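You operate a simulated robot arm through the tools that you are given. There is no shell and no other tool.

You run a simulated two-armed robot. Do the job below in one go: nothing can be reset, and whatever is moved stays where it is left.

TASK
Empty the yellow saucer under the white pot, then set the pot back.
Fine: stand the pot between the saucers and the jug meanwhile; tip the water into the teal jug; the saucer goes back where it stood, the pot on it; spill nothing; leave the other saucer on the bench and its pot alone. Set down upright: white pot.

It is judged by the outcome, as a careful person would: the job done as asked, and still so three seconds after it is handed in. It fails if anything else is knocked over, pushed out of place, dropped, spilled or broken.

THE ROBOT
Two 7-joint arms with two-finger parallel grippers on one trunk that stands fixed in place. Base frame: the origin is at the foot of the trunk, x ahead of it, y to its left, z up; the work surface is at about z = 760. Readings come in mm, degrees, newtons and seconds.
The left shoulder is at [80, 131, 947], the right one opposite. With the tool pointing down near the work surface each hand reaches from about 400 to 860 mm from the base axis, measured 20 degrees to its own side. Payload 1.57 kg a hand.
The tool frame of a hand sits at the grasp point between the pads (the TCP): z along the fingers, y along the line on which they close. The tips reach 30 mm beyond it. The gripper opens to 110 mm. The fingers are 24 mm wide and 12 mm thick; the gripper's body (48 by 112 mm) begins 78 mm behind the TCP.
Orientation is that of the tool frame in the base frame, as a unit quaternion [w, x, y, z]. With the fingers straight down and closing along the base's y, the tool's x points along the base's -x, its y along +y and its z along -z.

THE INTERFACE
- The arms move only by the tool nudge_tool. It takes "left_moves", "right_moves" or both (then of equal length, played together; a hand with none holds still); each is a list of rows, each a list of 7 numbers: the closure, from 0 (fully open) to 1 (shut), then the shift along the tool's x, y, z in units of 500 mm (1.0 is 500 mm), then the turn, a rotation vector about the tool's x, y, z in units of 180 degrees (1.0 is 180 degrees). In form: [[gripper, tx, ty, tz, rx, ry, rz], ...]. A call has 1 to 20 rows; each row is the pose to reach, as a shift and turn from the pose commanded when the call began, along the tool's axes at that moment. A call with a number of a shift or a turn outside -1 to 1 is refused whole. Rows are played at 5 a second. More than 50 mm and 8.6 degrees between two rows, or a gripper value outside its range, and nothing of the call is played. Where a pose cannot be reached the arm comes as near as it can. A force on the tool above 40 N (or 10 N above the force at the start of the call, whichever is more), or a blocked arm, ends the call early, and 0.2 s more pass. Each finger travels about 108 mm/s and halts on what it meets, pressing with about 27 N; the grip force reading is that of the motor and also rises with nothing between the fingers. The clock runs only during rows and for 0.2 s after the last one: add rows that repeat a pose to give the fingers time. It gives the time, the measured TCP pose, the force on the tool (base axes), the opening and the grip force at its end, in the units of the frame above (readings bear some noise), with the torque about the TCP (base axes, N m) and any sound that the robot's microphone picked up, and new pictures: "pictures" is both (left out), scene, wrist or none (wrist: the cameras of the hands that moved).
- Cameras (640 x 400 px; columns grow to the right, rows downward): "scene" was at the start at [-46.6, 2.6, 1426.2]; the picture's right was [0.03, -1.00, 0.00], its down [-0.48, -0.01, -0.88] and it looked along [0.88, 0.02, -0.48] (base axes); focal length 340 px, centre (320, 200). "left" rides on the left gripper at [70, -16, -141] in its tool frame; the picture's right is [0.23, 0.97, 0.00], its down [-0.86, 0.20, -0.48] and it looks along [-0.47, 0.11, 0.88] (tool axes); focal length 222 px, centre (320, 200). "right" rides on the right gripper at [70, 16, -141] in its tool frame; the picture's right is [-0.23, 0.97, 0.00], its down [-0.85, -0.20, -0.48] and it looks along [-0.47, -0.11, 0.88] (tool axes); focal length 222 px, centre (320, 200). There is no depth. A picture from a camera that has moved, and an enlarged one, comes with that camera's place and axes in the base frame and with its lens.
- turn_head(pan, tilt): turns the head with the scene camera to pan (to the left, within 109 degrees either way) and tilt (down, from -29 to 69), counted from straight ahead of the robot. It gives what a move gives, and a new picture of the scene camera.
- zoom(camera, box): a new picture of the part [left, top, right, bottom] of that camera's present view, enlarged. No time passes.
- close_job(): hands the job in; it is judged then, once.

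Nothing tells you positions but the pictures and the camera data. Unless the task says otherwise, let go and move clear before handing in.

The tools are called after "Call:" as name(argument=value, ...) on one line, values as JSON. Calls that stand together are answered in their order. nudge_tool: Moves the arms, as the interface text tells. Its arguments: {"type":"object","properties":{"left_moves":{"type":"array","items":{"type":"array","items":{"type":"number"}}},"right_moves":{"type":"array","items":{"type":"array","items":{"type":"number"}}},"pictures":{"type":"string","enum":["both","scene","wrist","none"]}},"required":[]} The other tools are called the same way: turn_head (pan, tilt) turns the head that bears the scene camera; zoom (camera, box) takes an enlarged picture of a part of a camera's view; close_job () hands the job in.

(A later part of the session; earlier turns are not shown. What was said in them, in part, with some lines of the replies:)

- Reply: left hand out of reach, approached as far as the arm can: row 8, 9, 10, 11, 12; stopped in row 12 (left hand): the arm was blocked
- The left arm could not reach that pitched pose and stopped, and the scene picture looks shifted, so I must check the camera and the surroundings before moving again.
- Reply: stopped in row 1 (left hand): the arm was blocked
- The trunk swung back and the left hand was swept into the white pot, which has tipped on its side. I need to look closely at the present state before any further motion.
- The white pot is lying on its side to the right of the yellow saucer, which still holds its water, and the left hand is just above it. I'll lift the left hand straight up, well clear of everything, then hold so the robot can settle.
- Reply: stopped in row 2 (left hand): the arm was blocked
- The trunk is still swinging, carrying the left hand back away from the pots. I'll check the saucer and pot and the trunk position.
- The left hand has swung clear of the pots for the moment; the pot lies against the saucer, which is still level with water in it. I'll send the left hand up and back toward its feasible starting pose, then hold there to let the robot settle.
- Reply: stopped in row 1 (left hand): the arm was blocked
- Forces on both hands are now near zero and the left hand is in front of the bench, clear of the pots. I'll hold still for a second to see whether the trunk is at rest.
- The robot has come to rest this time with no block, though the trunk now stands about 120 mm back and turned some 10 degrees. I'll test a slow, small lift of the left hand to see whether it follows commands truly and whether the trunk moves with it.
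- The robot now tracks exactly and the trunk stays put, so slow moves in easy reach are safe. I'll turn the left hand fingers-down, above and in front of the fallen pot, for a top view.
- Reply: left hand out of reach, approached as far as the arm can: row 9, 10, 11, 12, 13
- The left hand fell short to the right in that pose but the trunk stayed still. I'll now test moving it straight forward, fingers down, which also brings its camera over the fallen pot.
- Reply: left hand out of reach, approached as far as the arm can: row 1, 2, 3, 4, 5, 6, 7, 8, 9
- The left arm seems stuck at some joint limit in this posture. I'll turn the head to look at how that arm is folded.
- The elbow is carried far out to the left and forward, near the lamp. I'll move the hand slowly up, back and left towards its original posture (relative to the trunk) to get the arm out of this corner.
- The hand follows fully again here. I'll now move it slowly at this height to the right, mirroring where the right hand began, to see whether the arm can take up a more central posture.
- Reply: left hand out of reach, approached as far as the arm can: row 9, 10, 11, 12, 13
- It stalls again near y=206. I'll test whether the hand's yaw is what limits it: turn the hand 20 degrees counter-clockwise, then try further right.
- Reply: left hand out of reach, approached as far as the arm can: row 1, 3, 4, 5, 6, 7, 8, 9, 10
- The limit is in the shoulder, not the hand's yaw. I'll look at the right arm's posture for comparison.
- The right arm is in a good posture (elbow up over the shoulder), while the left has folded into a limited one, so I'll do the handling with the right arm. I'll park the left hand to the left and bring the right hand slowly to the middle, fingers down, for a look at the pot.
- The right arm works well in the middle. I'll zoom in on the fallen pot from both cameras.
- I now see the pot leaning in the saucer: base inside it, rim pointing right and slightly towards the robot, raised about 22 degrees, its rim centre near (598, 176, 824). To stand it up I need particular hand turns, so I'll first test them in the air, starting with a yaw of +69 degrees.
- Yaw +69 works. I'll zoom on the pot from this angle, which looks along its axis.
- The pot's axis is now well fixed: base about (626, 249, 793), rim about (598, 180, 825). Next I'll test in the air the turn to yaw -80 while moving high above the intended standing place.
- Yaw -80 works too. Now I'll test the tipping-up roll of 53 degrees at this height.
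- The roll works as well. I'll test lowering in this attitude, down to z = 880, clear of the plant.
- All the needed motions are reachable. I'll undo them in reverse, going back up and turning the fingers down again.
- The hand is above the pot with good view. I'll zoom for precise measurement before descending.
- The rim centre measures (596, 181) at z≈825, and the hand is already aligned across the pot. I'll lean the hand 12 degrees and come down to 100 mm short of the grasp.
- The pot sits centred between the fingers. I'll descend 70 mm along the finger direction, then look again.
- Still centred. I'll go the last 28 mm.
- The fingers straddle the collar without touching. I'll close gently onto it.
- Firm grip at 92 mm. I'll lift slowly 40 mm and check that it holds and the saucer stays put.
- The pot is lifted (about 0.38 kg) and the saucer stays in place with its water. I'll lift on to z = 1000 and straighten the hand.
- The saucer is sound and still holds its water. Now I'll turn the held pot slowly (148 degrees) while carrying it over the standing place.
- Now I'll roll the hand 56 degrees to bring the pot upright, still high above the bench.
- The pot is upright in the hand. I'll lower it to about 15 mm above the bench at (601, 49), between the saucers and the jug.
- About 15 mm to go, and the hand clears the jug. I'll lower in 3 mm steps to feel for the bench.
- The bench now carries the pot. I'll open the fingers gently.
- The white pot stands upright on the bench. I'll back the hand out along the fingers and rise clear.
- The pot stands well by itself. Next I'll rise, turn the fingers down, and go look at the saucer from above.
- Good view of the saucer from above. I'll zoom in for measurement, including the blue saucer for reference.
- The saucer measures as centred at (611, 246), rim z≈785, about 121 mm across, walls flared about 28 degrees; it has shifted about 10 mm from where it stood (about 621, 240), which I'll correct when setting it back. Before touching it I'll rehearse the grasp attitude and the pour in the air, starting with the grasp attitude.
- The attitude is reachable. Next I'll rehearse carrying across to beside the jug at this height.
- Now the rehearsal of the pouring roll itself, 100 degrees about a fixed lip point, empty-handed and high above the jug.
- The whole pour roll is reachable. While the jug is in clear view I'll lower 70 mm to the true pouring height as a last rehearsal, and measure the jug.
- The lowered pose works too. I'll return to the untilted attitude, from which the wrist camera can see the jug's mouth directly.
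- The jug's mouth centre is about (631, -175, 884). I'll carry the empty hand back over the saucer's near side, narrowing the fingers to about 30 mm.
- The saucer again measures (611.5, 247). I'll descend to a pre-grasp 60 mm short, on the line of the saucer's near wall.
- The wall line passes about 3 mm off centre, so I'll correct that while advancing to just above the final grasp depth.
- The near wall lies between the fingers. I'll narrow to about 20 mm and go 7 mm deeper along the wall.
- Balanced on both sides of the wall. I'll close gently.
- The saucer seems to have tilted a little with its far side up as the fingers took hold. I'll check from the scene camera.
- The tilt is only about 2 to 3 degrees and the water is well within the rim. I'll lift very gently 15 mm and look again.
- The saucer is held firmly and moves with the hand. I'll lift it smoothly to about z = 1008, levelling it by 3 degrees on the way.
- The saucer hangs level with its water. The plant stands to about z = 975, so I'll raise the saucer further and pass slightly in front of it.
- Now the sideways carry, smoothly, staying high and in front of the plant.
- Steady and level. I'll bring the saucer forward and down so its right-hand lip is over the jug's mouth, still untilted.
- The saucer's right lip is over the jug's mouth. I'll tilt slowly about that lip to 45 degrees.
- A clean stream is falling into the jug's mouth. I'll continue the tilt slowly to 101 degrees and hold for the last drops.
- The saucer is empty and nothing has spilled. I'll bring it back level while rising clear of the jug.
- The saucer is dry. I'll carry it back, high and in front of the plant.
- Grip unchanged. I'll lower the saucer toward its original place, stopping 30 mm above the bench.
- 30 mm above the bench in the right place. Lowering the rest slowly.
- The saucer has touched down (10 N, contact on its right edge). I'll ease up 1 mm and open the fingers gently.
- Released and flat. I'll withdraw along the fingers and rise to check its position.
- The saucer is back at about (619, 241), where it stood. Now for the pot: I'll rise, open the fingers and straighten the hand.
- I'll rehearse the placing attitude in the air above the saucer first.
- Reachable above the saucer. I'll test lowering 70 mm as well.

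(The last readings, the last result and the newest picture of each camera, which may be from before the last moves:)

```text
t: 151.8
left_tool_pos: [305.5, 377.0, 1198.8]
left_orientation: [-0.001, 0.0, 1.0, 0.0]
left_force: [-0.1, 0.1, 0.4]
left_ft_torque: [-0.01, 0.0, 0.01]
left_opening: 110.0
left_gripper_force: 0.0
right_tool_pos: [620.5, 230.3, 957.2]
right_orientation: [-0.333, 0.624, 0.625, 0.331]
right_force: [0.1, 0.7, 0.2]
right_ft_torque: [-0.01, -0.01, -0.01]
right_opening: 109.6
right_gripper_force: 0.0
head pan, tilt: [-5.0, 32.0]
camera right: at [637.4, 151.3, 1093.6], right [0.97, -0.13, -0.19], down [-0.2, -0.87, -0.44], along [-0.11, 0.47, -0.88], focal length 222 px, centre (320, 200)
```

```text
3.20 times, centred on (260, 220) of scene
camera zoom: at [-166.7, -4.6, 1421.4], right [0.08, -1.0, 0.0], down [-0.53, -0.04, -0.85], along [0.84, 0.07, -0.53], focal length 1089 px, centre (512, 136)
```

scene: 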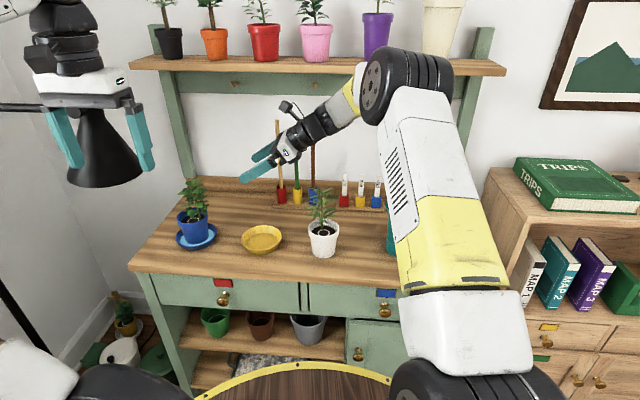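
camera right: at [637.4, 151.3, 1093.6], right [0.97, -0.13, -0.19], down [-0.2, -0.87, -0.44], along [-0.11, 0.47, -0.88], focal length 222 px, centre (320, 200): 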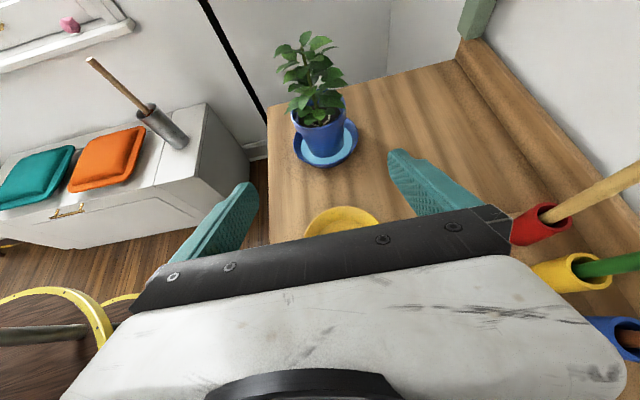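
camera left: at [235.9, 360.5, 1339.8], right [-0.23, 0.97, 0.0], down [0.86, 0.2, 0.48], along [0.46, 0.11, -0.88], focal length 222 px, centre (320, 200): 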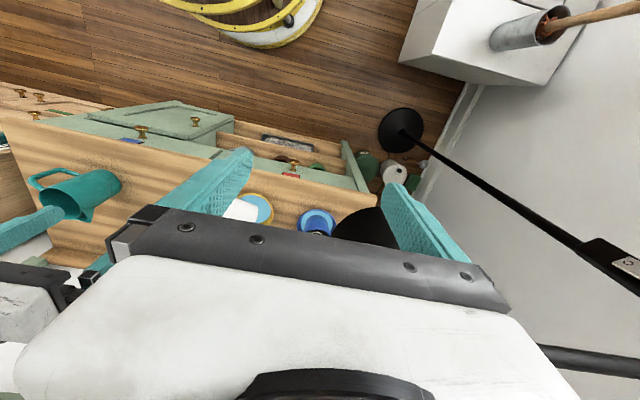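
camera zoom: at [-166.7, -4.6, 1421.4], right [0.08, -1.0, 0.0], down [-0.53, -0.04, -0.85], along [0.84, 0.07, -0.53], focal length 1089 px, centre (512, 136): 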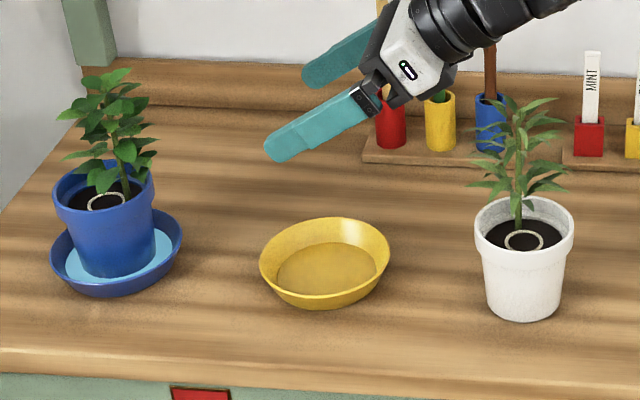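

All as it should be: saucer empty and in place, pot upright. I'll go up and across to the right of the pot.

Call:
nudge_tool(right_moves=[[0, 0.0285, 0, -0.0192, 0, 0, 0], [0, 0.0569, 0, -0.0384, 0, 0, 0], [0, 0.0854, 0, -0.0576, 0, 0, 0], [0, 0.1139, 0, -0.0768, 0, 0, 0], [0, 0.1423, 0, -0.096, 0, 0, 0], [0, 0.1708, 0, -0.1152, 0, 0, 0], [0, 0.1484, -0.0028, -0.1485, 0, 0, 0], [0, 0.1259, -0.0056, -0.1818, 0, 0, 0], [0, 0.1035, -0.0084, -0.215, 0, 0, 0], [0, 0.081, -0.0111, -0.2483, 0, 0, 0], [0, 0.0586, -0.0139, -0.2816, 0, 0, 0], [0, 0.0361, -0.0167, -0.3149, 0, 0, 0], [0, 0.0137, -0.0195, -0.3482, 0, 0, 0], [0, -0.0088, -0.0223, -0.3814, 0, 0, 0], [0, -0.0312, -0.0251, -0.4147, 0, 0, 0], [0, -0.0537, -0.0279, -0.448, 0, 0, 0], [0, -0.0761, -0.0306, -0.4813, 0, 0, 0], [0, -0.0985, -0.0334, -0.5146, 0, 0, 0], [0, -0.121, -0.0362, -0.5478, 0, 0, 0], [0, -0.1434, -0.039, -0.5811, 0, 0, 0]], pictures="both")

```text
t: 156.0
left_tool_pos: [305.5, 375.6, 1198.9]
left_orientation: [-0.001, 0.0, 1.0, 0.0]
left_force: [-0.1, 0.0, 0.1]
left_ft_torque: [-0.01, 0.0, 0.03]
left_opening: 109.9
left_gripper_force: 0.0
right_tool_pos: [602.7, -52.6, 1060.3]
right_orientation: [-0.332, 0.624, 0.625, 0.331]
right_force: [1.1, 0.6, -0.3]
right_ft_torque: [-0.03, 0.01, -0.01]
right_opening: 109.8
right_gripper_force: 0.0
head pan, tilt: [-5.0, 32.0]
camera right: at [620.8, -130.4, 1196.6], right [0.97, -0.13, -0.19], down [-0.2, -0.87, -0.44], along [-0.11, 0.47, -0.88], focal length 222 px, centre (320, 200)
```

scene: 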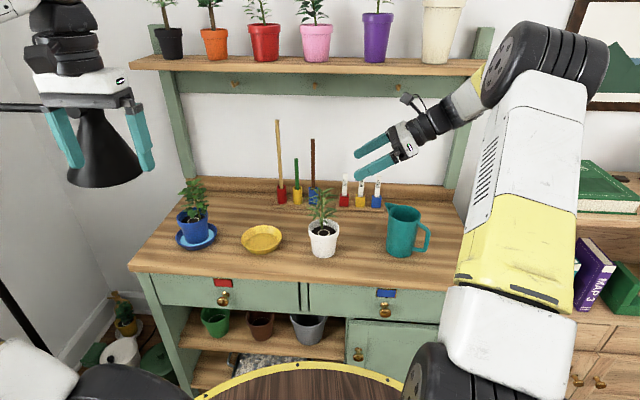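
right: 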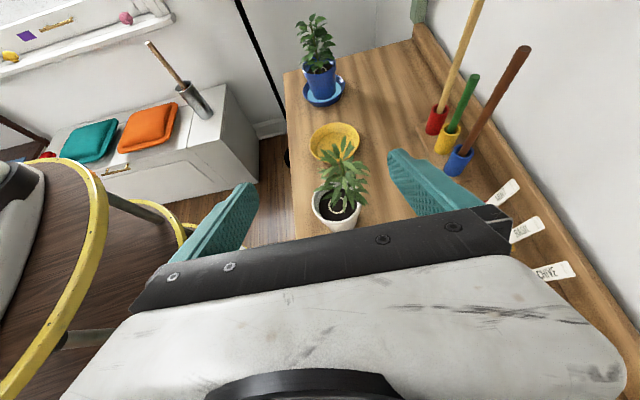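

Call:
zoom(camera="right", box=[280, 130, 400, 240])

Call:
zoom(camera="scene", box=[290, 180, 370, 260])

```text
3.64 times, centred on (340, 185) of right
camera zoom: at [620.8, -130.4, 1196.6], right [0.97, -0.13, -0.19], down [-0.2, -0.87, -0.44], along [-0.11, 0.47, -0.88], focal length 808 px, centre (247, 254)
```

zoom: 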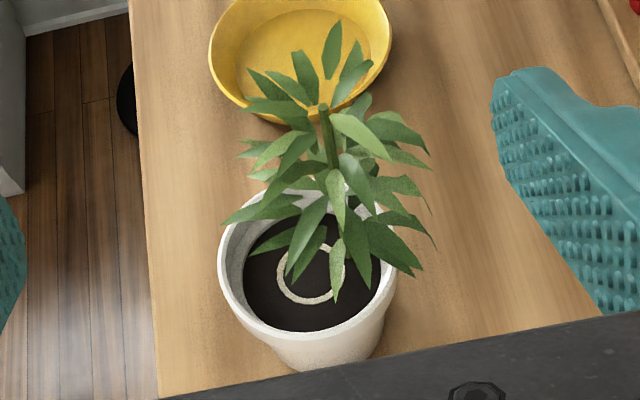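

```text
5.00 times, centred on (330, 220) of scene
camera zoom: at [-166.7, -4.5, 1421.4], right [0.08, -1.0, 0.0], down [-0.53, -0.04, -0.85], along [0.84, 0.07, -0.53], focal length 1702 px, centre (270, 100)
```

zoom: 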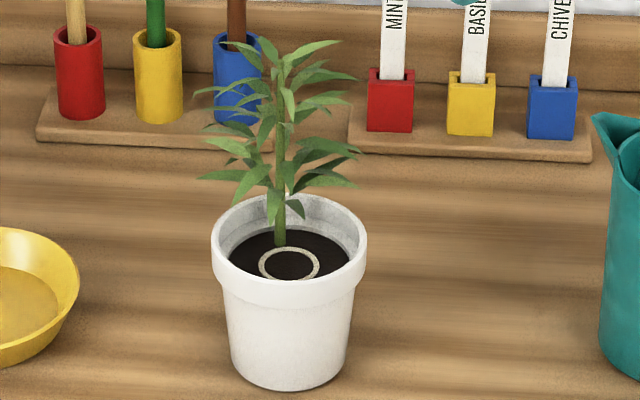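

The pot's centre measures (605, 48). I'll descend to the pre-grasp, 110 mm back from its collar.

Call:
nudge_tool(right_moves=[[0, -0.0248, 0.0005, 0.017, 0, 0, 0], [0, -0.0496, 0.001, 0.0339, 0, 0, 0], [0, -0.0744, 0.0015, 0.0509, 0, 0, 0], [0, -0.0992, 0.002, 0.0679, 0, 0, 0], [0, -0.124, 0.0025, 0.0848, 0, 0, 0], [0, -0.1487, 0.0031, 0.1018, 0, 0, 0], [0, -0.1735, 0.0036, 0.1187, 0, 0, 0], [0, -0.1983, 0.0041, 0.1357, 0, 0, 0], [0, -0.2231, 0.0046, 0.1527, 0, 0, 0], [0, -0.2479, 0.0051, 0.1696, 0, 0, 0], [0, -0.2727, 0.0056, 0.1866, 0, 0, 0], [0, -0.2727, 0.0056, 0.1866, 0, 0, 0]], pictures="both")

Call:
zoom(camera="scene", box=[280, 160, 440, 270])

```text
t: 158.6
left_tool_pos: [305.7, 376.7, 1198.4]
left_orientation: [-0.001, 0.0, 1.0, 0.0]
left_force: [0.2, -0.5, 0.3]
left_ft_torque: [-0.02, -0.01, 0.03]
left_opening: 110.0
left_gripper_force: 0.1
right_tool_pos: [603.2, -49.1, 895.1]
right_orientation: [-0.332, 0.624, 0.624, 0.332]
right_force: [-0.4, 0.4, -0.8]
right_ft_torque: [-0.01, 0.03, -0.01]
right_opening: 109.9
right_gripper_force: 0.1
head pan, tilt: [-5.0, 32.0]
camera right: at [620.5, -128.2, 1032.4], right [0.97, -0.13, -0.19], down [-0.2, -0.87, -0.44], along [-0.11, 0.47, -0.88], focal length 222 px, centre (320, 200)
```

scene: 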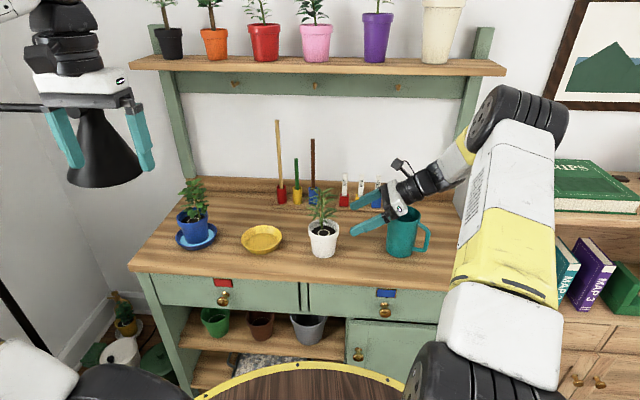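
right: 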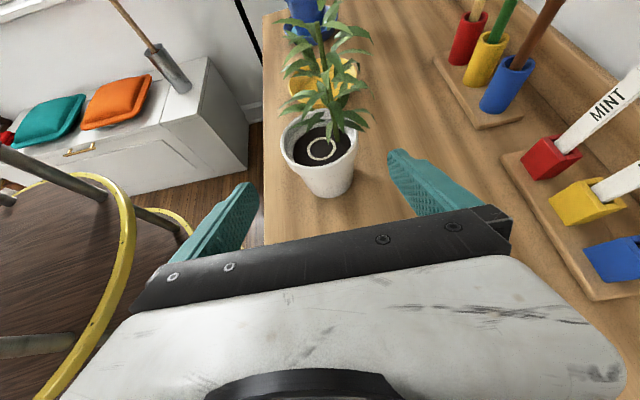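

```text
3.64 times, centred on (360, 215) of scene
camera zoom: at [-166.7, -4.6, 1421.4], right [0.08, -1.0, 0.0], down [-0.53, -0.04, -0.85], along [0.84, 0.07, -0.53], focal length 1238 px, centre (174, 146)
```

zoom: 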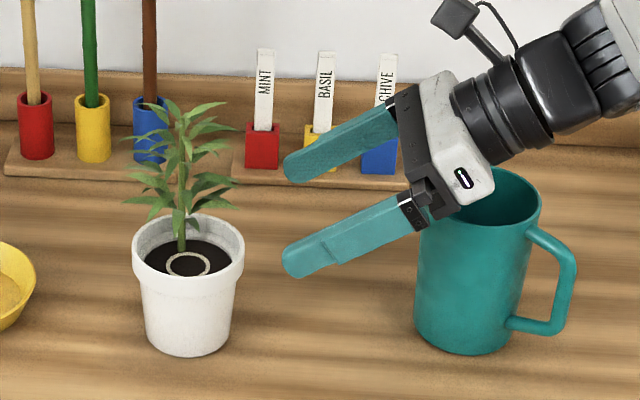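

Hand is aligned and clear of the jug. I'll advance along the fingers toward the pot, pausing before the end.

Call:
nudge_tool(right_moves=[[0, -0.0004, 0.0008, 0.02, 0, 0, 0], [0, -0.0008, 0.0016, 0.04, 0, 0, 0], [0, -0.0012, 0.0024, 0.06, 0, 0, 0], [0, -0.0016, 0.0032, 0.08, 0, 0, 0], [0, -0.002, 0.004, 0.1, 0, 0, 0], [0, -0.0024, 0.004, 0.12, 0, 0, 0], [0, -0.0028, 0.004, 0.14, 0, 0, 0], [0, -0.0031, 0.004, 0.16, 0, 0, 0], [0, -0.0031, 0.004, 0.16, 0, 0, 0]], pictures="wrist")

Call:
zoom(camera="scene", box=[280, 160, 440, 270])

```text
t: 160.6
left_tool_pos: [304.7, 376.6, 1198.7]
left_orientation: [0.0, 0.0, 1.0, 0.0]
left_force: [0.6, -0.6, -0.2]
left_ft_torque: [-0.02, 0.01, -0.02]
left_opening: 109.8
left_gripper_force: 0.1
right_tool_pos: [604.5, 15.8, 851.4]
right_orientation: [-0.333, 0.624, 0.625, 0.331]
right_force: [0.3, -0.5, -0.6]
right_ft_torque: [0.0, 0.0, 0.01]
right_opening: 110.0
right_gripper_force: 0.0
head pan, tilt: [-5.0, 32.0]
camera right: at [623.5, -62.9, 987.1], right [0.97, -0.13, -0.19], down [-0.2, -0.87, -0.44], along [-0.11, 0.47, -0.88], focal length 222 px, centre (320, 200)
```

right: 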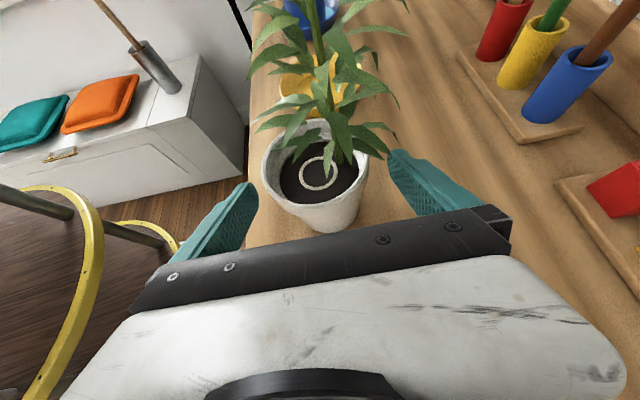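

```text
3.64 times, centred on (360, 215) of scene
camera zoom: at [-166.7, -4.6, 1421.4], right [0.08, -1.0, 0.0], down [-0.53, -0.04, -0.85], along [0.84, 0.07, -0.53], focal length 1238 px, centre (174, 146)
```

zoom: 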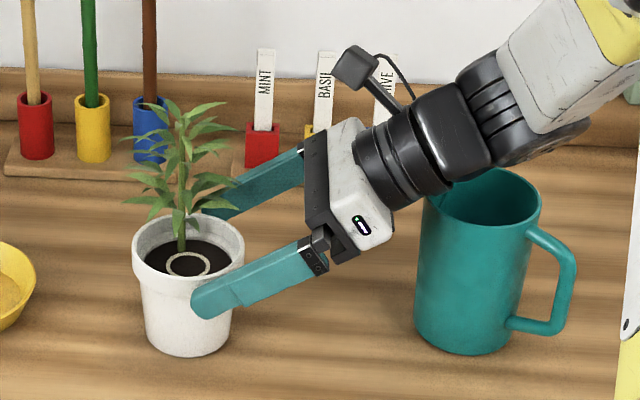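

Centred. Final 29 mm.

Call:
nudge_tool(right_moves=[[0, -0.0009, 0.0002, 0.0146, 0, 0, 0], [0, -0.0018, 0.0005, 0.0291, 0, 0, 0], [0, -0.0027, 0.0008, 0.0437, 0, 0, 0], [0, -0.0036, 0.001, 0.0582, 0, 0, 0], [0, -0.0036, 0.001, 0.0582, 0, 0, 0]], pictures="wrist")

Call:
zoom(camera="scene", box=[290, 180, 390, 260])

```text
t: 161.8
left_tool_pos: [304.2, 376.7, 1198.6]
left_orientation: [-0.001, 0.0, 1.0, 0.0]
left_force: [1.3, -0.5, 0.2]
left_ft_torque: [-0.02, -0.02, 0.01]
left_opening: 109.9
left_gripper_force: 0.1
right_tool_pos: [605.8, 39.8, 833.7]
right_orientation: [-0.334, 0.624, 0.624, 0.332]
right_force: [0.1, 0.0, -0.1]
right_ft_torque: [-0.04, -0.02, 0.03]
right_opening: 109.7
right_gripper_force: 0.1
head pan, tilt: [-5.0, 32.0]
camera right: at [623.8, -39.8, 969.7], right [0.97, -0.13, -0.19], down [-0.2, -0.87, -0.44], along [-0.11, 0.47, -0.88], focal length 222 px, centre (320, 200)
```

right: 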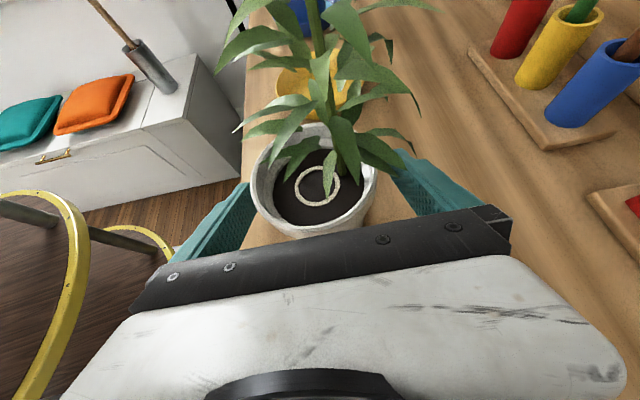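

```text
5.00 times, centred on (340, 220) of scene
camera zoom: at [-166.7, -4.6, 1421.4], right [0.08, -1.0, 0.0], down [-0.53, -0.04, -0.85], along [0.84, 0.07, -0.53], focal length 1702 px, centre (220, 100)
```

zoom: 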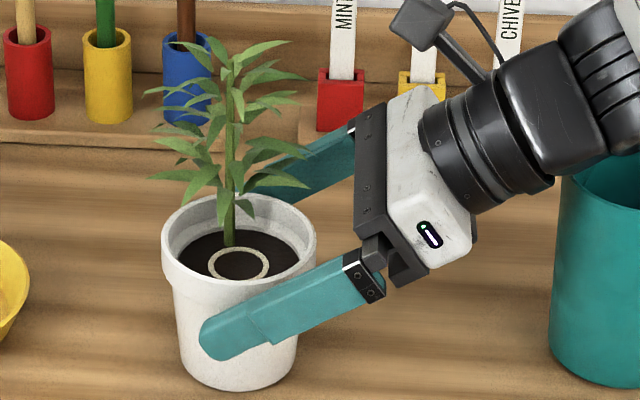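

The pot is about 3 mm nearer the front finger, so I'll shift to centre it and then close gently.

Call:
nudge_tool(right_moves=[[0, 0, -0.0035, 0, 0, 0, 0], [0, 0, -0.007, 0, 0, 0, 0], [0.08, 0, -0.007, 0, 0, 0, 0], [0.12, 0, -0.007, 0, 0, 0, 0], [0.14, 0, -0.007, 0, 0, 0, 0], [0.155, 0, -0.007, 0, 0, 0, 0], [0.17, 0, -0.007, 0, 0, 0, 0], [0.2, 0, -0.007, 0, 0, 0, 0], [0.4, 0, -0.007, 0, 0, 0, 0], [0.6, 0, -0.007, 0, 0, 0, 0], [0.6, 0, -0.007, 0, 0, 0, 0]], pictures="wrist")

Call:
zoom(camera="scene", box=[290, 180, 390, 260])

```text
t: 164.2
left_tool_pos: [305.9, 375.9, 1198.3]
left_orientation: [0.0, 0.0, 1.0, -0.001]
left_force: [-0.1, -0.4, 0.1]
left_ft_torque: [0.0, -0.05, -0.02]
left_opening: 109.8
left_gripper_force: 0.2
right_tool_pos: [603.0, 38.3, 832.2]
right_orientation: [-0.333, 0.624, 0.624, 0.332]
right_force: [1.2, -0.2, 0.0]
right_ft_torque: [-0.13, -0.13, -0.03]
right_opening: 82.4
right_gripper_force: 26.8
head pan, tilt: [-5.0, 32.0]
camera right: at [620.5, -40.5, 969.2], right [0.97, -0.13, -0.19], down [-0.2, -0.87, -0.44], along [-0.11, 0.47, -0.88], focal length 222 px, centre (320, 200)
```

right: 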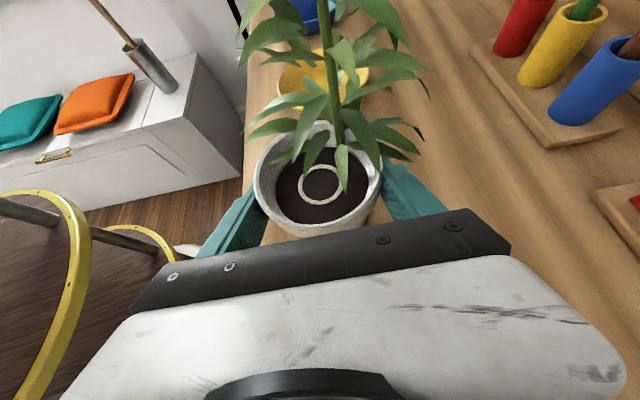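

```text
5.00 times, centred on (340, 220) of scene
camera zoom: at [-166.6, -4.6, 1421.4], right [0.08, -1.0, 0.0], down [-0.53, -0.04, -0.85], along [0.84, 0.07, -0.53], focal length 1702 px, centre (220, 100)
```

zoom: 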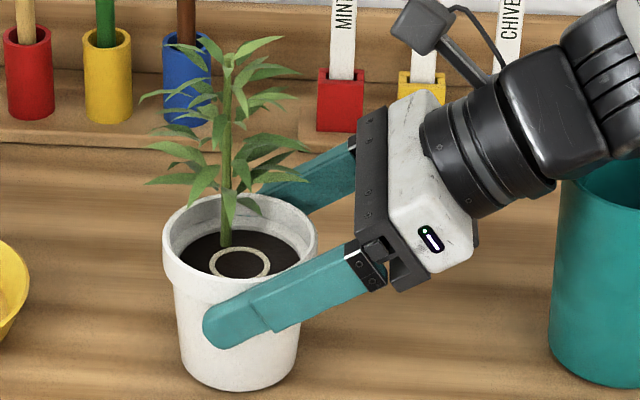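

The opening is 82 mm, less than the collar's 92, so the fingers seem to be holding the body just under the collar. I'll look closely.

Call:
zoom(camera="scene", box=[310, 205, 370, 255])

Call:
zoom(camera="right", box=[220, 100, 430, 240])

```text
8.00 times, centred on (340, 230) of scene
camera zoom: at [-166.6, -4.6, 1421.4], right [0.08, -1.0, 0.0], down [-0.53, -0.04, -0.85], along [0.84, 0.07, -0.53], focal length 2722 px, centre (160, -40)
```

zoom: 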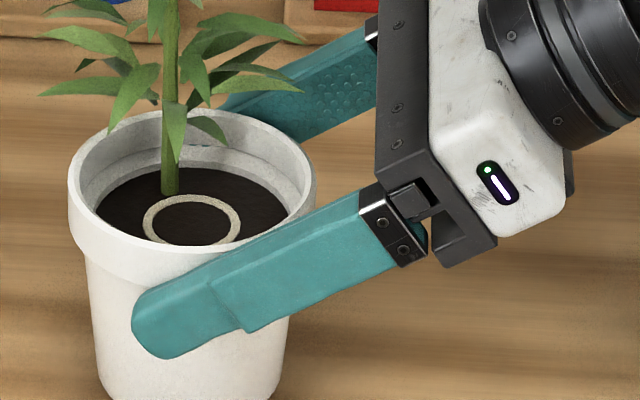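

```text
2.86 times, centred on (325, 170) of right
camera zoom: at [620.5, -40.5, 969.2], right [0.97, -0.13, -0.19], down [-0.2, -0.87, -0.44], along [-0.11, 0.47, -0.88], focal length 635 px, centre (306, 286)
```

zoom: 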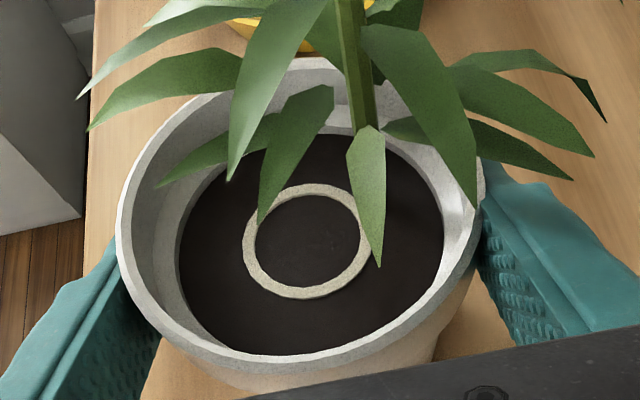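

The fingers hold the body just below the collar, which is a sound hold. I'll lift 20 mm slowly and check the pot stays upright.

Call:
nudge_tool(right_moves=[[0.6, 0.0066, 0, -0.0045, 0, 0, 0], [0.6, 0.0133, 0, -0.0089, 0, 0, 0], [0.6, 0.0199, 0, -0.0134, 0, 0, 0], [0.6, 0.0265, 0, -0.0179, 0, 0, 0], [0.6, 0.0332, 0, -0.0224, 0, 0, 0], [0.6, 0.0332, 0, -0.0224, 0, 0, 0]], pictures="wrist")

Call:
zoom(camera="scene", box=[290, 170, 390, 260])

```text
t: 165.6
left_tool_pos: [304.8, 376.1, 1198.3]
left_orientation: [-0.001, 0.0, 1.0, 0.0]
left_force: [0.4, -0.5, -0.3]
left_ft_torque: [-0.02, -0.03, -0.01]
left_opening: 109.9
left_gripper_force: 0.0
right_tool_pos: [603.0, 38.0, 853.9]
right_orientation: [-0.333, 0.624, 0.625, 0.331]
right_force: [-0.2, 0.0, -3.0]
right_ft_torque: [-0.05, 0.02, 0.0]
right_opening: 82.2
right_gripper_force: 28.0
head pan, tilt: [-5.0, 32.0]
camera right: at [621.1, -40.1, 989.6], right [0.97, -0.13, -0.19], down [-0.2, -0.87, -0.44], along [-0.11, 0.47, -0.88], focal length 222 px, centre (320, 200)
```

right: 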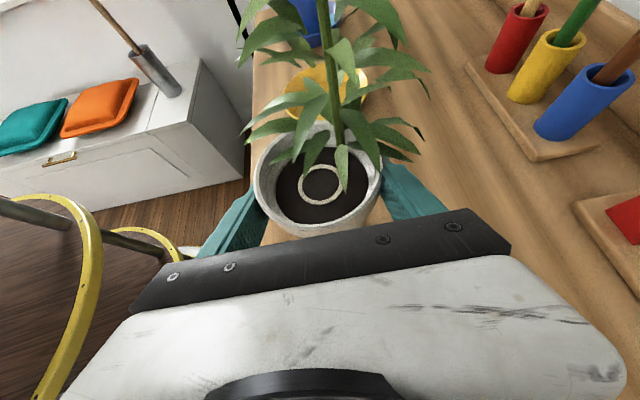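

```text
4.44 times, centred on (340, 215) of scene
camera zoom: at [-166.5, -4.6, 1421.4], right [0.08, -1.0, 0.0], down [-0.53, -0.04, -0.85], along [0.84, 0.07, -0.53], focal length 1512 px, centre (231, 133)
```

zoom: 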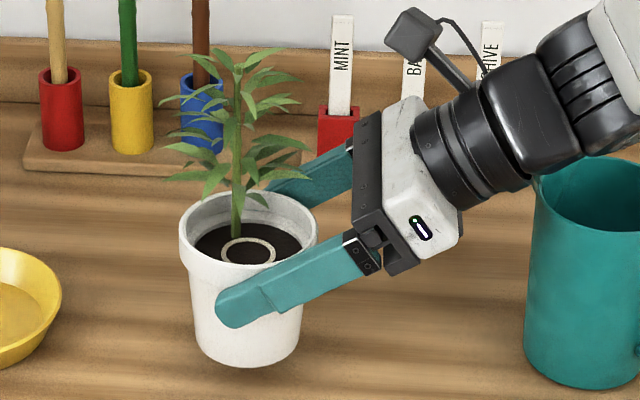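

Held upright. I'll lift higher and carry it over the saucer.

Call:
nudge_tool(right_moves=[[0.6, 0.0178, 0, -0.012, 0, 0, 0], [0.6, 0.0357, 0, -0.024, 0, 0, 0], [0.6, 0.0535, 0, -0.036, 0, 0, 0], [0.6, 0.0713, 0, -0.0481, 0, 0, 0], [0.6, 0.0891, 0, -0.0601, 0, 0, 0], [0.6, 0.107, 0, -0.0721, 0, 0, 0], [0.6, 0.1248, 0, -0.0841, 0, 0, 0], [0.6, 0.1426, 0, -0.0961, 0, 0, 0], [0.6, 0.1607, 0.0026, -0.0693, 0, 0, 0], [0.6, 0.1788, 0.0052, -0.0425, 0, 0, 0], [0.6, 0.1968, 0.0079, -0.0157, 0, 0, 0], [0.6, 0.2149, 0.0105, 0.0111, 0, 0, 0], [0.6, 0.233, 0.0131, 0.038, 0, 0, 0], [0.6, 0.2511, 0.0157, 0.0648, 0, 0, 0], [0.6, 0.2691, 0.0183, 0.0916, 0, 0, 0], [0.6, 0.2872, 0.0209, 0.1184, 0, 0, 0], [0.6, 0.3053, 0.0236, 0.1452, 0, 0, 0], [0.6, 0.3234, 0.0262, 0.172, 0, 0, 0], [0.6, 0.3414, 0.0288, 0.1988, 0, 0, 0], [0.6, 0.3595, 0.0314, 0.2256, 0, 0, 0]], pictures="both")

Call:
zoom(camera="scene", box=[200, 140, 360, 260])

```text
t: 169.8
left_tool_pos: [305.0, 376.7, 1198.1]
left_orientation: [-0.001, 0.001, 1.0, 0.0]
left_force: [0.4, 0.1, -0.1]
left_ft_torque: [0.0, 0.0, 0.02]
left_opening: 109.8
left_gripper_force: 0.0
right_tool_pos: [616.9, 232.9, 938.5]
right_orientation: [-0.334, 0.624, 0.624, 0.331]
right_force: [-0.2, -0.5, -4.4]
right_ft_torque: [-0.04, 0.01, 0.01]
right_opening: 82.6
right_gripper_force: 27.0
head pan, tilt: [-5.0, 32.0]
camera right: at [635.3, 154.1, 1075.5], right [0.97, -0.13, -0.19], down [-0.2, -0.87, -0.44], along [-0.11, 0.47, -0.88], focal length 222 px, centre (320, 200)
```

scene: 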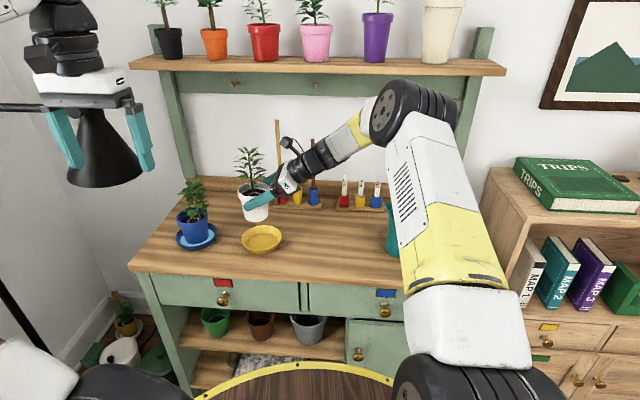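
right: 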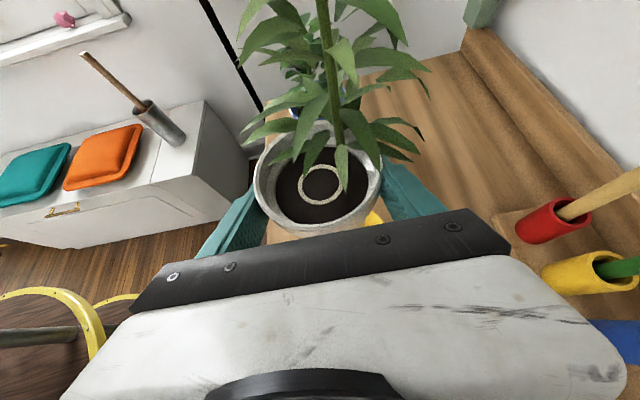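

```text
3.33 times, centred on (280, 200) of scene
camera zoom: at [-166.5, -4.7, 1421.4], right [0.08, -1.0, 0.0], down [-0.53, -0.04, -0.85], along [0.84, 0.07, -0.53], focal length 1134 px, centre (453, 200)
```

zoom: 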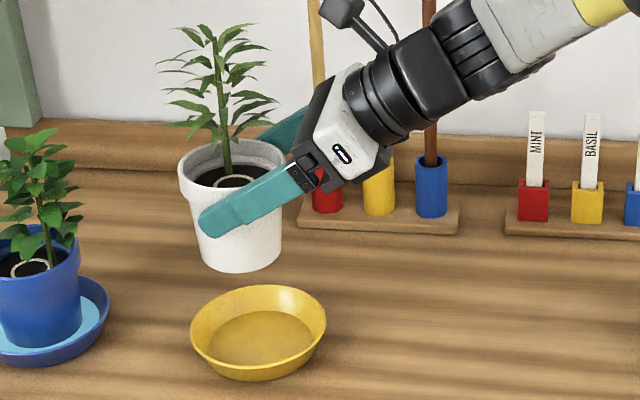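

The pot is over the saucer. I'll zoom to check its alignment before lowering.

Call:
zoom(camera="scene", box=[225, 170, 315, 260])

Call:
zoom(camera="left", box=[180, 130, 380, 260])

```text
4.44 times, centred on (270, 215) of scene
camera zoom: at [-166.5, -4.7, 1421.4], right [0.08, -1.0, 0.0], down [-0.53, -0.04, -0.85], along [0.84, 0.07, -0.53], focal length 1512 px, centre (542, 133)
```

zoom: 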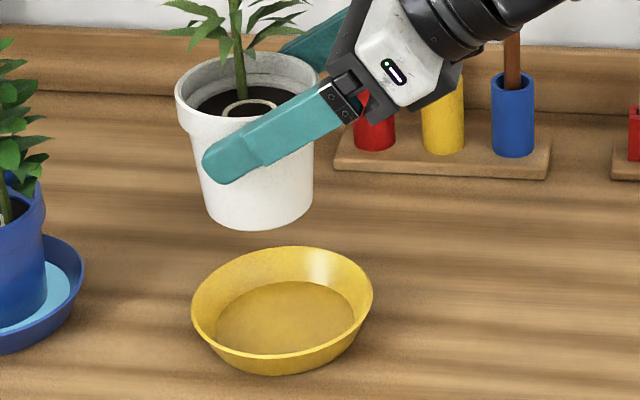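

```text
3.08 times, centred on (280, 195) of left
camera zoom: at [236.1, 360.5, 1339.7], right [-0.23, 0.97, 0.0], down [0.86, 0.2, 0.48], along [0.46, 0.11, -0.88], focal length 684 px, centre (443, 215)
```

zoom: 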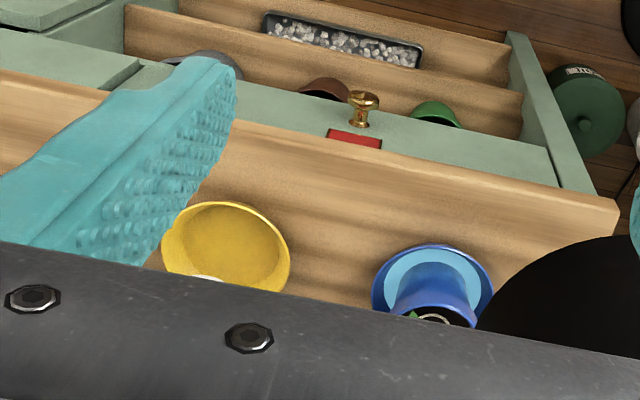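

Several measurements put the saucer at (619, 239) and the pot about 3 mm left of that. I'll correct and lower to about 17 mm above the saucer floor.

Call:
nudge_tool(right_moves=[[0.6, -0.018, 0.0001, 0.0113, 0, 0, 0], [0.6, -0.036, 0.0002, 0.0227, 0, 0, 0], [0.6, -0.054, 0.0004, 0.034, 0, 0, 0], [0.6, -0.072, 0.0005, 0.0453, 0, 0, 0], [0.6, -0.09, 0.0006, 0.0566, 0, 0, 0], [0.6, -0.108, 0.0008, 0.068, 0, 0, 0], [0.6, -0.126, 0.0009, 0.0793, 0, 0, 0], [0.6, -0.144, 0.001, 0.0906, 0, 0, 0], [0.6, -0.144, 0.001, 0.0906, 0, 0, 0]], pictures="scene")

Call:
zoom(camera="scene", box=[225, 180, 315, 260])

```text
t: 171.8
left_tool_pos: [305.5, 376.6, 1198.5]
left_orientation: [0.0, 0.0, 1.0, 0.001]
left_force: [-0.1, -0.4, -0.1]
left_ft_torque: [-0.02, 0.01, 0.0]
left_opening: 110.0
left_gripper_force: 0.0
right_tool_pos: [618.5, 229.1, 853.1]
right_orientation: [-0.332, 0.625, 0.624, 0.331]
right_force: [0.7, -0.5, -3.8]
right_ft_torque: [-0.06, 0.02, -0.03]
right_opening: 82.1
right_gripper_force: 27.2
head pan, tilt: [-5.0, 32.0]
```

scene: 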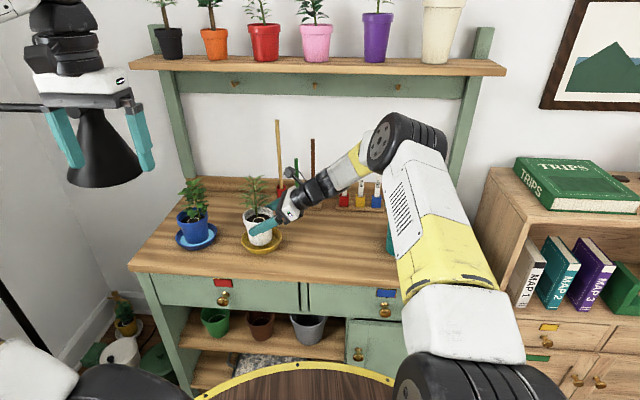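

```text
5.00 times, centred on (270, 220) of scene
camera zoom: at [-166.5, -4.5, 1421.4], right [0.08, -1.0, 0.0], down [-0.53, -0.04, -0.85], along [0.84, 0.07, -0.53], focal length 1702 px, centre (570, 100)
```

zoom: 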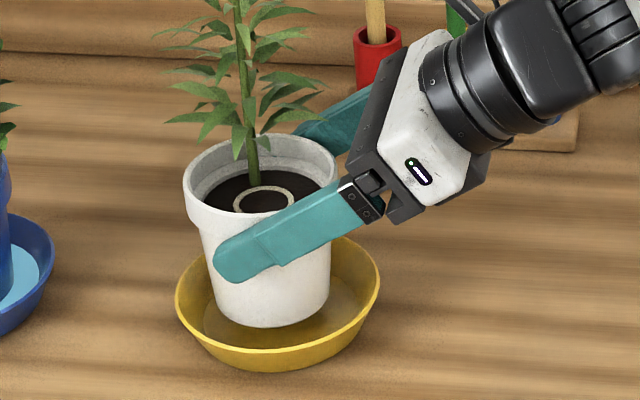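

The pot is about 4 mm off towards the back left; I'll correct by 3 mm each way while lowering 10 mm.

Call:
nudge_tool(right_moves=[[0.6, -0.0017, -0.003, -0.0025, 0, 0, 0], [0.6, -0.0034, -0.006, -0.005, 0, 0, 0], [0.6, -0.0089, -0.006, -0.0012, 0, 0, 0], [0.6, -0.0145, -0.006, 0.0025, 0, 0, 0], [0.6, -0.02, -0.006, 0.0062, 0, 0, 0], [0.6, -0.02, -0.006, 0.0062, 0, 0, 0]], pictures="none")

Call:
zoom(camera="scene", box=[230, 200, 300, 260])

```text
t: 173.2
left_tool_pos: [305.5, 376.4, 1198.7]
left_orientation: [0.0, 0.0, 1.0, 0.0]
left_force: [0.3, -0.2, 0.0]
left_ft_torque: [-0.02, -0.01, -0.02]
left_opening: 109.8
left_gripper_force: 0.0
right_tool_pos: [616.1, 225.5, 844.1]
right_orientation: [-0.333, 0.625, 0.624, 0.332]
right_force: [-0.1, 0.5, -2.7]
right_ft_torque: [-0.05, 0.01, 0.02]
right_opening: 82.2
right_gripper_force: 27.1
head pan, tilt: [-5.0, 32.0]
```

```text
6.67 times, centred on (265, 230) of scene
camera zoom: at [-166.5, -4.5, 1421.4], right [0.08, -1.0, 0.0], down [-0.53, -0.04, -0.85], along [0.84, 0.07, -0.53], focal length 2269 px, centre (687, 0)
```

zoom: 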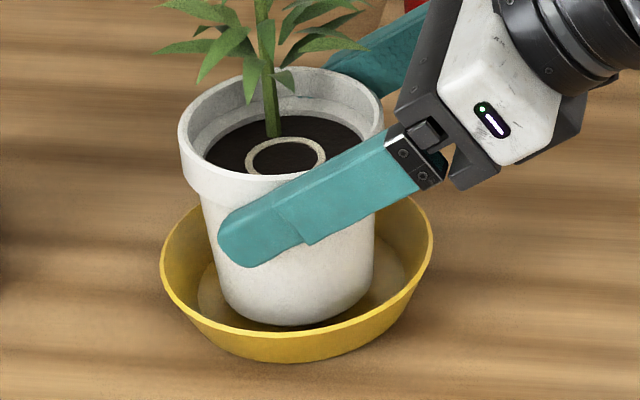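

Well aligned now. Lowering in 2 mm steps to feel the saucer floor.

Call:
nudge_tool(right_moves=[[0.6, -0.0033, 0, 0.0022, 0, 0, 0], [0.6, -0.0066, 0, 0.0045, 0, 0, 0], [0.6, -0.01, 0, 0.0067, 0, 0, 0]], pictures="none")

```text
t: 174.0
left_tool_pos: [305.7, 376.8, 1198.3]
left_orientation: [-0.001, 0.001, 1.0, 0.0]
left_force: [1.8, -0.5, -0.4]
left_ft_torque: [-0.02, 0.01, -0.05]
left_opening: 110.0
left_gripper_force: 0.0
right_tool_pos: [615.1, 227.5, 839.0]
right_orientation: [-0.333, 0.624, 0.625, 0.331]
right_force: [-0.4, -0.1, -1.8]
right_ft_torque: [-0.07, -0.06, -0.01]
right_opening: 82.3
right_gripper_force: 26.8
head pan, tilt: [-5.0, 32.0]
```

Call:
nudge_tool(right_moves=[[0.6, -0.0017, 0, 0.0011, 0, 0, 0], [0.6, -0.0017, 0, 0.0011, 0, 0, 0]], pictures="none")

```text
t: 174.6
left_tool_pos: [304.9, 377.5, 1198.4]
left_orientation: [-0.001, 0.001, 1.0, 0.0]
left_force: [0.1, -0.5, 0.0]
left_ft_torque: [-0.03, 0.0, 0.03]
left_opening: 109.7
left_gripper_force: 0.0
right_tool_pos: [615.8, 226.6, 838.6]
right_orientation: [-0.332, 0.624, 0.624, 0.333]
right_force: [-1.1, -2.0, 7.1]
right_ft_torque: [-0.07, -0.21, -0.04]
right_opening: 82.2
right_gripper_force: 26.8
head pan, tilt: [-5.0, 32.0]
```

The pot rests on the saucer floor. I'll open the fingers slowly.

Call:
nudge_tool(right_moves=[[0.6, 0.0008, 0, -0.0006, 0, 0, 0], [0.24, 0.0008, 0, -0.0006, 0, 0, 0], [0.22, 0.0008, 0, -0.0006, 0, 0, 0], [0.2, 0.0008, 0, -0.0006, 0, 0, 0], [0.17, 0.0008, 0, -0.0006, 0, 0, 0], [0.13, 0.0008, 0, -0.0006, 0, 0, 0], [0.08, 0.0008, 0, -0.0006, 0, 0, 0], [0.04, 0.0008, 0, -0.0006, 0, 0, 0], [0, 0.0008, 0, -0.0006, 0, 0, 0], [0, 0.0008, 0, -0.0006, 0, 0, 0]], pictures="wrist")

Call:
zoom(camera="scene", box=[225, 170, 315, 260])

```text
t: 176.8
left_tool_pos: [306.0, 376.3, 1198.4]
left_orientation: [0.0, 0.0, 1.0, 0.0]
left_force: [0.1, 0.2, -0.1]
left_ft_torque: [-0.03, 0.03, 0.0]
left_opening: 110.0
left_gripper_force: 0.0
right_tool_pos: [615.8, 225.9, 838.3]
right_orientation: [-0.333, 0.624, 0.624, 0.331]
right_force: [0.0, -0.4, 0.4]
right_ft_torque: [0.01, 0.02, -0.01]
right_opening: 109.9
right_gripper_force: 0.1
head pan, tilt: [-5.0, 32.0]
camera right: at [633.8, 148.0, 973.9], right [0.97, -0.13, -0.19], down [-0.2, -0.87, -0.44], along [-0.11, 0.47, -0.88], focal length 222 px, centre (320, 200)
```

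right: 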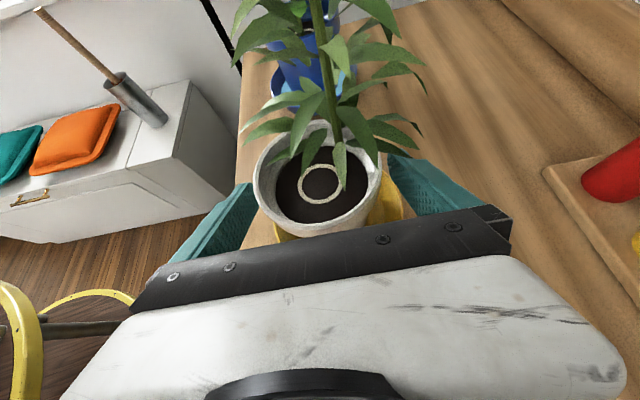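

```text
4.44 times, centred on (270, 215) of scene
camera zoom: at [-166.6, -4.6, 1421.4], right [0.08, -1.0, 0.0], down [-0.53, -0.04, -0.85], along [0.84, 0.07, -0.53], focal length 1512 px, centre (542, 133)
```

zoom: 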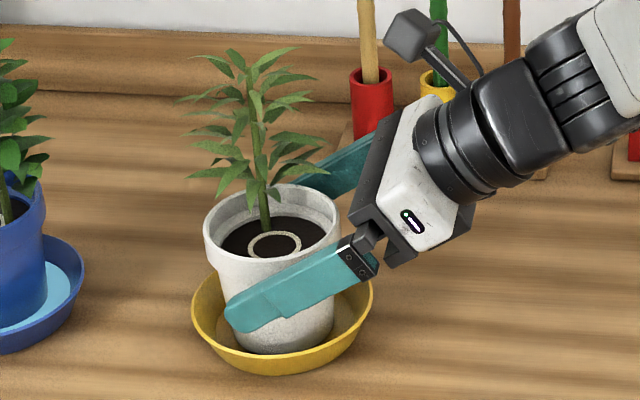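

The pot stands in the saucer. I'll back the hand out along the fingers and rise well clear.

Call:
nudge_tool(right_moves=[[0, 0, 0, -0.01, 0, 0, 0], [0, 0, 0, -0.03, 0, 0, 0], [0, 0, 0, -0.05, 0, 0, 0], [0, 0, 0, -0.07, 0, 0, 0], [0, 0, 0, -0.09, 0, 0, 0], [0, 0, 0, -0.11, 0, 0, 0], [0, 0, 0, -0.13, 0, 0, 0], [0, 0, 0, -0.15, 0, 0, 0], [0, 0, 0, -0.17, 0, 0, 0], [0, 0, 0, -0.2, 0, 0, 0], [0, 0.03, 0, -0.22, 0, 0, 0], [0, 0.06, 0, -0.24, 0, 0, 0], [0, 0.1, 0, -0.27, 0, 0, 0], [0, 0.14, 0, -0.3, 0, 0, 0], [0, 0.18, 0, -0.33, 0, 0, 0], [0, 0.18, 0, -0.33, 0, 0, 0]], pictures="both")

Call:
zoom(camera="scene", box=[160, 170, 300, 260])

```text
t: 180.2
left_tool_pos: [305.6, 376.5, 1198.0]
left_orientation: [-0.001, 0.0, 1.0, 0.0]
left_force: [-0.3, -0.3, -0.1]
left_ft_torque: [0.03, -0.02, -0.04]
left_opening: 110.1
left_gripper_force: 0.0
right_tool_pos: [617.5, 139.8, 1005.7]
right_orientation: [-0.332, 0.624, 0.625, 0.331]
right_force: [-0.2, -0.2, -0.2]
right_ft_torque: [-0.01, 0.02, 0.0]
right_opening: 110.0
right_gripper_force: 0.0
head pan, tilt: [-5.0, 32.0]
camera right: at [635.4, 61.5, 1140.5], right [0.97, -0.13, -0.19], down [-0.2, -0.87, -0.44], along [-0.11, 0.47, -0.88], focal length 222 px, centre (320, 200)
```

scene: 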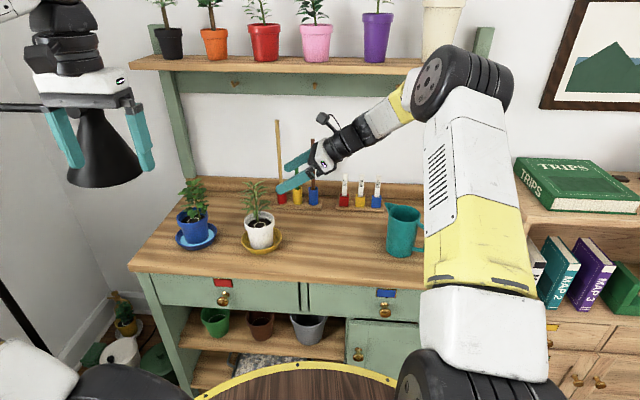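
right: 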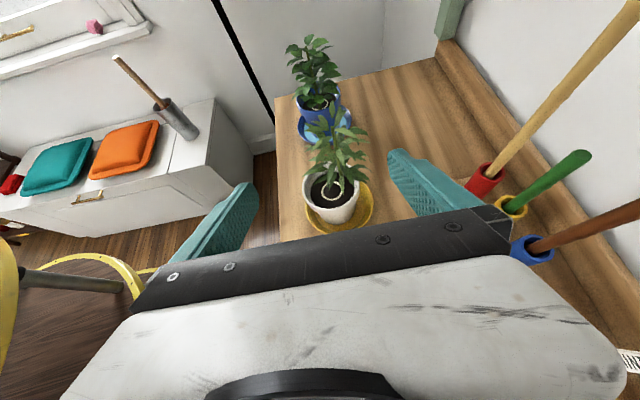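

```text
4.44 times, centred on (230, 215) of scene
camera zoom: at [-166.6, -4.6, 1421.4], right [0.08, -1.0, 0.0], down [-0.53, -0.04, -0.85], along [0.84, 0.07, -0.53], focal length 1512 px, centre (720, 133)
```

zoom: 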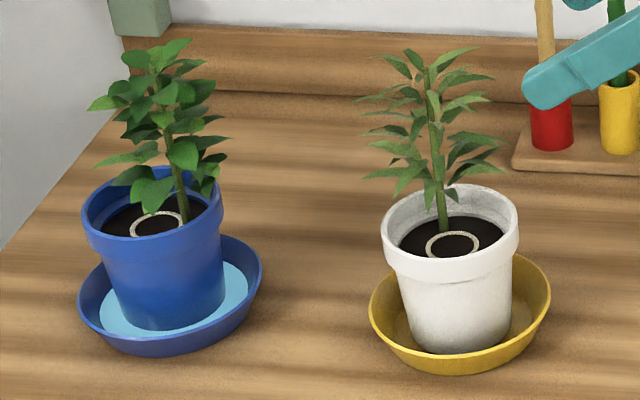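

Both pots stand upright in their saucers, and the yellow saucer is within 2-3 mm of its original place relative to the blue one. I'll move the hand well clear and inspect the jug and bench.

Call:
nudge_tool(right_moves=[[0, -0.0091, -0.01, -0.0421, 0, 0, 0], [0, -0.0182, -0.02, -0.0842, 0, 0, 0], [0, -0.0273, -0.03, -0.1263, 0, 0, 0], [0, -0.0364, -0.04, -0.1684, 0, 0, 0], [0, -0.0455, -0.05, -0.2105, 0, 0, 0], [0, -0.0546, -0.06, -0.2526, 0, 0, 0], [0, -0.0637, -0.07, -0.2947, 0, 0, 0], [0, -0.0728, -0.08, -0.3368, 0, 0, 0], [0, -0.0819, -0.09, -0.3789, 0, 0, 0], [0, -0.091, -0.1, -0.421, 0, 0, 0], [0, -0.091, -0.1, -0.421, 0, 0, 0]], pictures="both")

Call:
zoom(camera="scene", box=[120, 160, 320, 280])

Call:
zoom(camera="scene", box=[280, 160, 480, 280])

```text
t: 182.6
left_tool_pos: [305.7, 375.5, 1198.7]
left_orientation: [-0.001, 0.0, 1.0, 0.0]
left_force: [-0.2, -0.9, 0.0]
left_ft_torque: [0.01, 0.04, 0.01]
left_opening: 109.9
left_gripper_force: 0.1
right_tool_pos: [566.4, -60.7, 1084.2]
right_orientation: [-0.334, 0.623, 0.624, 0.332]
right_force: [0.4, 0.1, 0.6]
right_ft_torque: [-0.03, 0.01, 0.02]
right_opening: 109.8
right_gripper_force: 0.0
head pan, tilt: [-5.0, 32.0]
camera right: at [584.4, -138.3, 1221.3], right [0.97, -0.13, -0.19], down [-0.2, -0.87, -0.44], along [-0.11, 0.47, -0.88], focal length 222 px, centre (320, 200)
```

scene: 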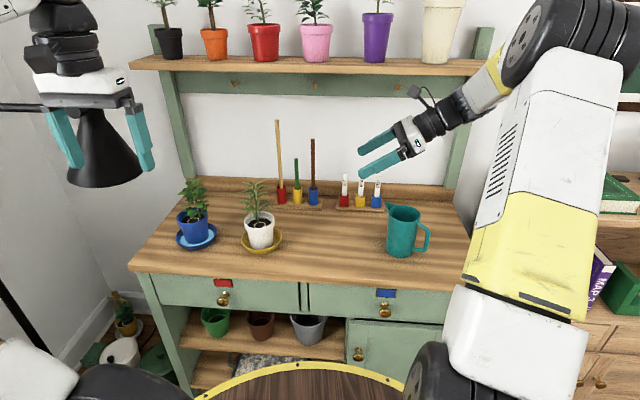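
right: 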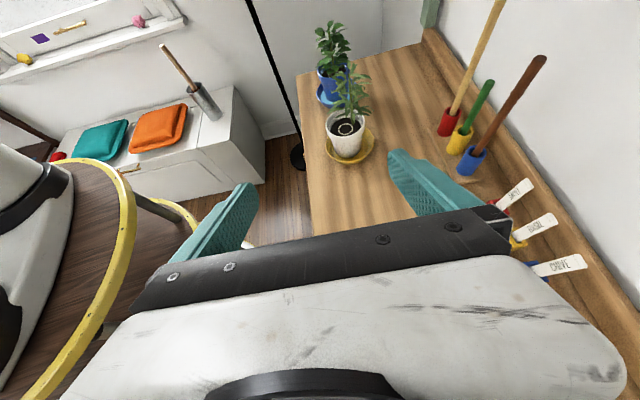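

```text
3.20 times, centred on (220, 220) of scene
camera zoom: at [-166.7, -4.6, 1421.4], right [0.08, -1.0, 0.0], down [-0.53, -0.04, -0.85], along [0.84, 0.07, -0.53], focal length 1089 px, centre (640, 136)
```

zoom: 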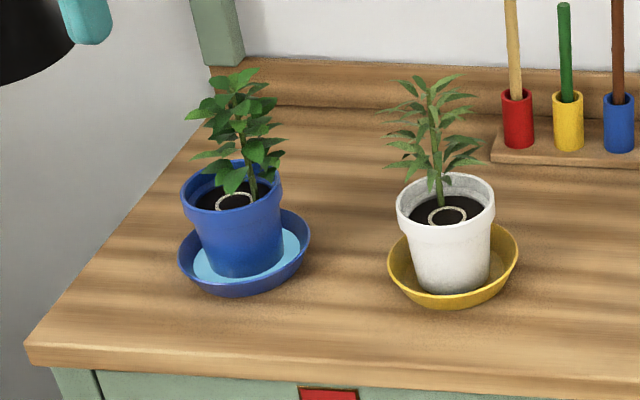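

```text
3.20 times, centred on (380, 220) of scene
camera zoom: at [-166.7, -4.6, 1421.4], right [0.08, -1.0, 0.0], down [-0.53, -0.04, -0.85], along [0.84, 0.07, -0.53], focal length 1089 px, centre (128, 136)
```

zoom: 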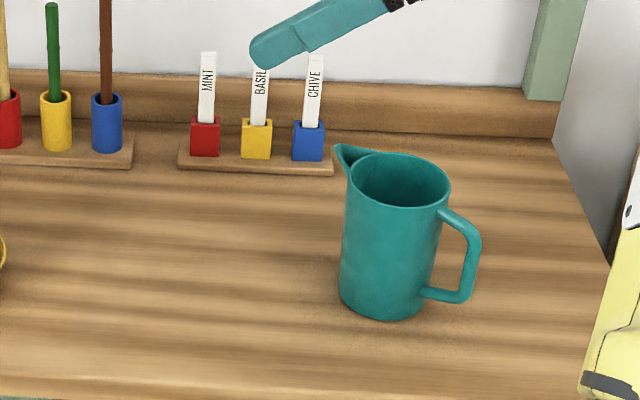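

The finished state looks right: the white pot is upright on its emptied saucer in the old place, the blue pot and its saucer are untouched, the jug stands, and I see no water on the bench. Both hands are open and clear, so I'll hand the job in.

Call:
close_job()

```text
The job is handed in.
```

The job is handed in, but it did not go cleanly: early on I knocked the white pot over.

**End state, as far as the pictures show:**
- The water from the yellow saucer went into the teal jug in one clean stream. I saw no water on the bench.
- The saucer is back within about 2–3 mm of where it stood, and empty. The white pot stands upright on it.
- During the pour the pot stood between the saucers and the jug, as you asked.
- The blue pot, its saucer and the jug show no movement in my measurements.

**What went wrong:**
- **The cause:** My first move sent the left arm to a pose it could not reach. The arm lashed about and pushed the trunk roughly 120 mm back and about 10 degrees round. The trunk is still in that position.
- **The pot:** On the swing back, the left hand tipped the white pot onto its side across the saucer and slid the saucer about 10 mm. I lifted the pot with the right hand and stood it up. I saw no soil or water lost, but the pot was knocked over during the job.
- **The left arm:** It ended in an awkward fold with limited reach, so I parked it and did the rest with the right arm.
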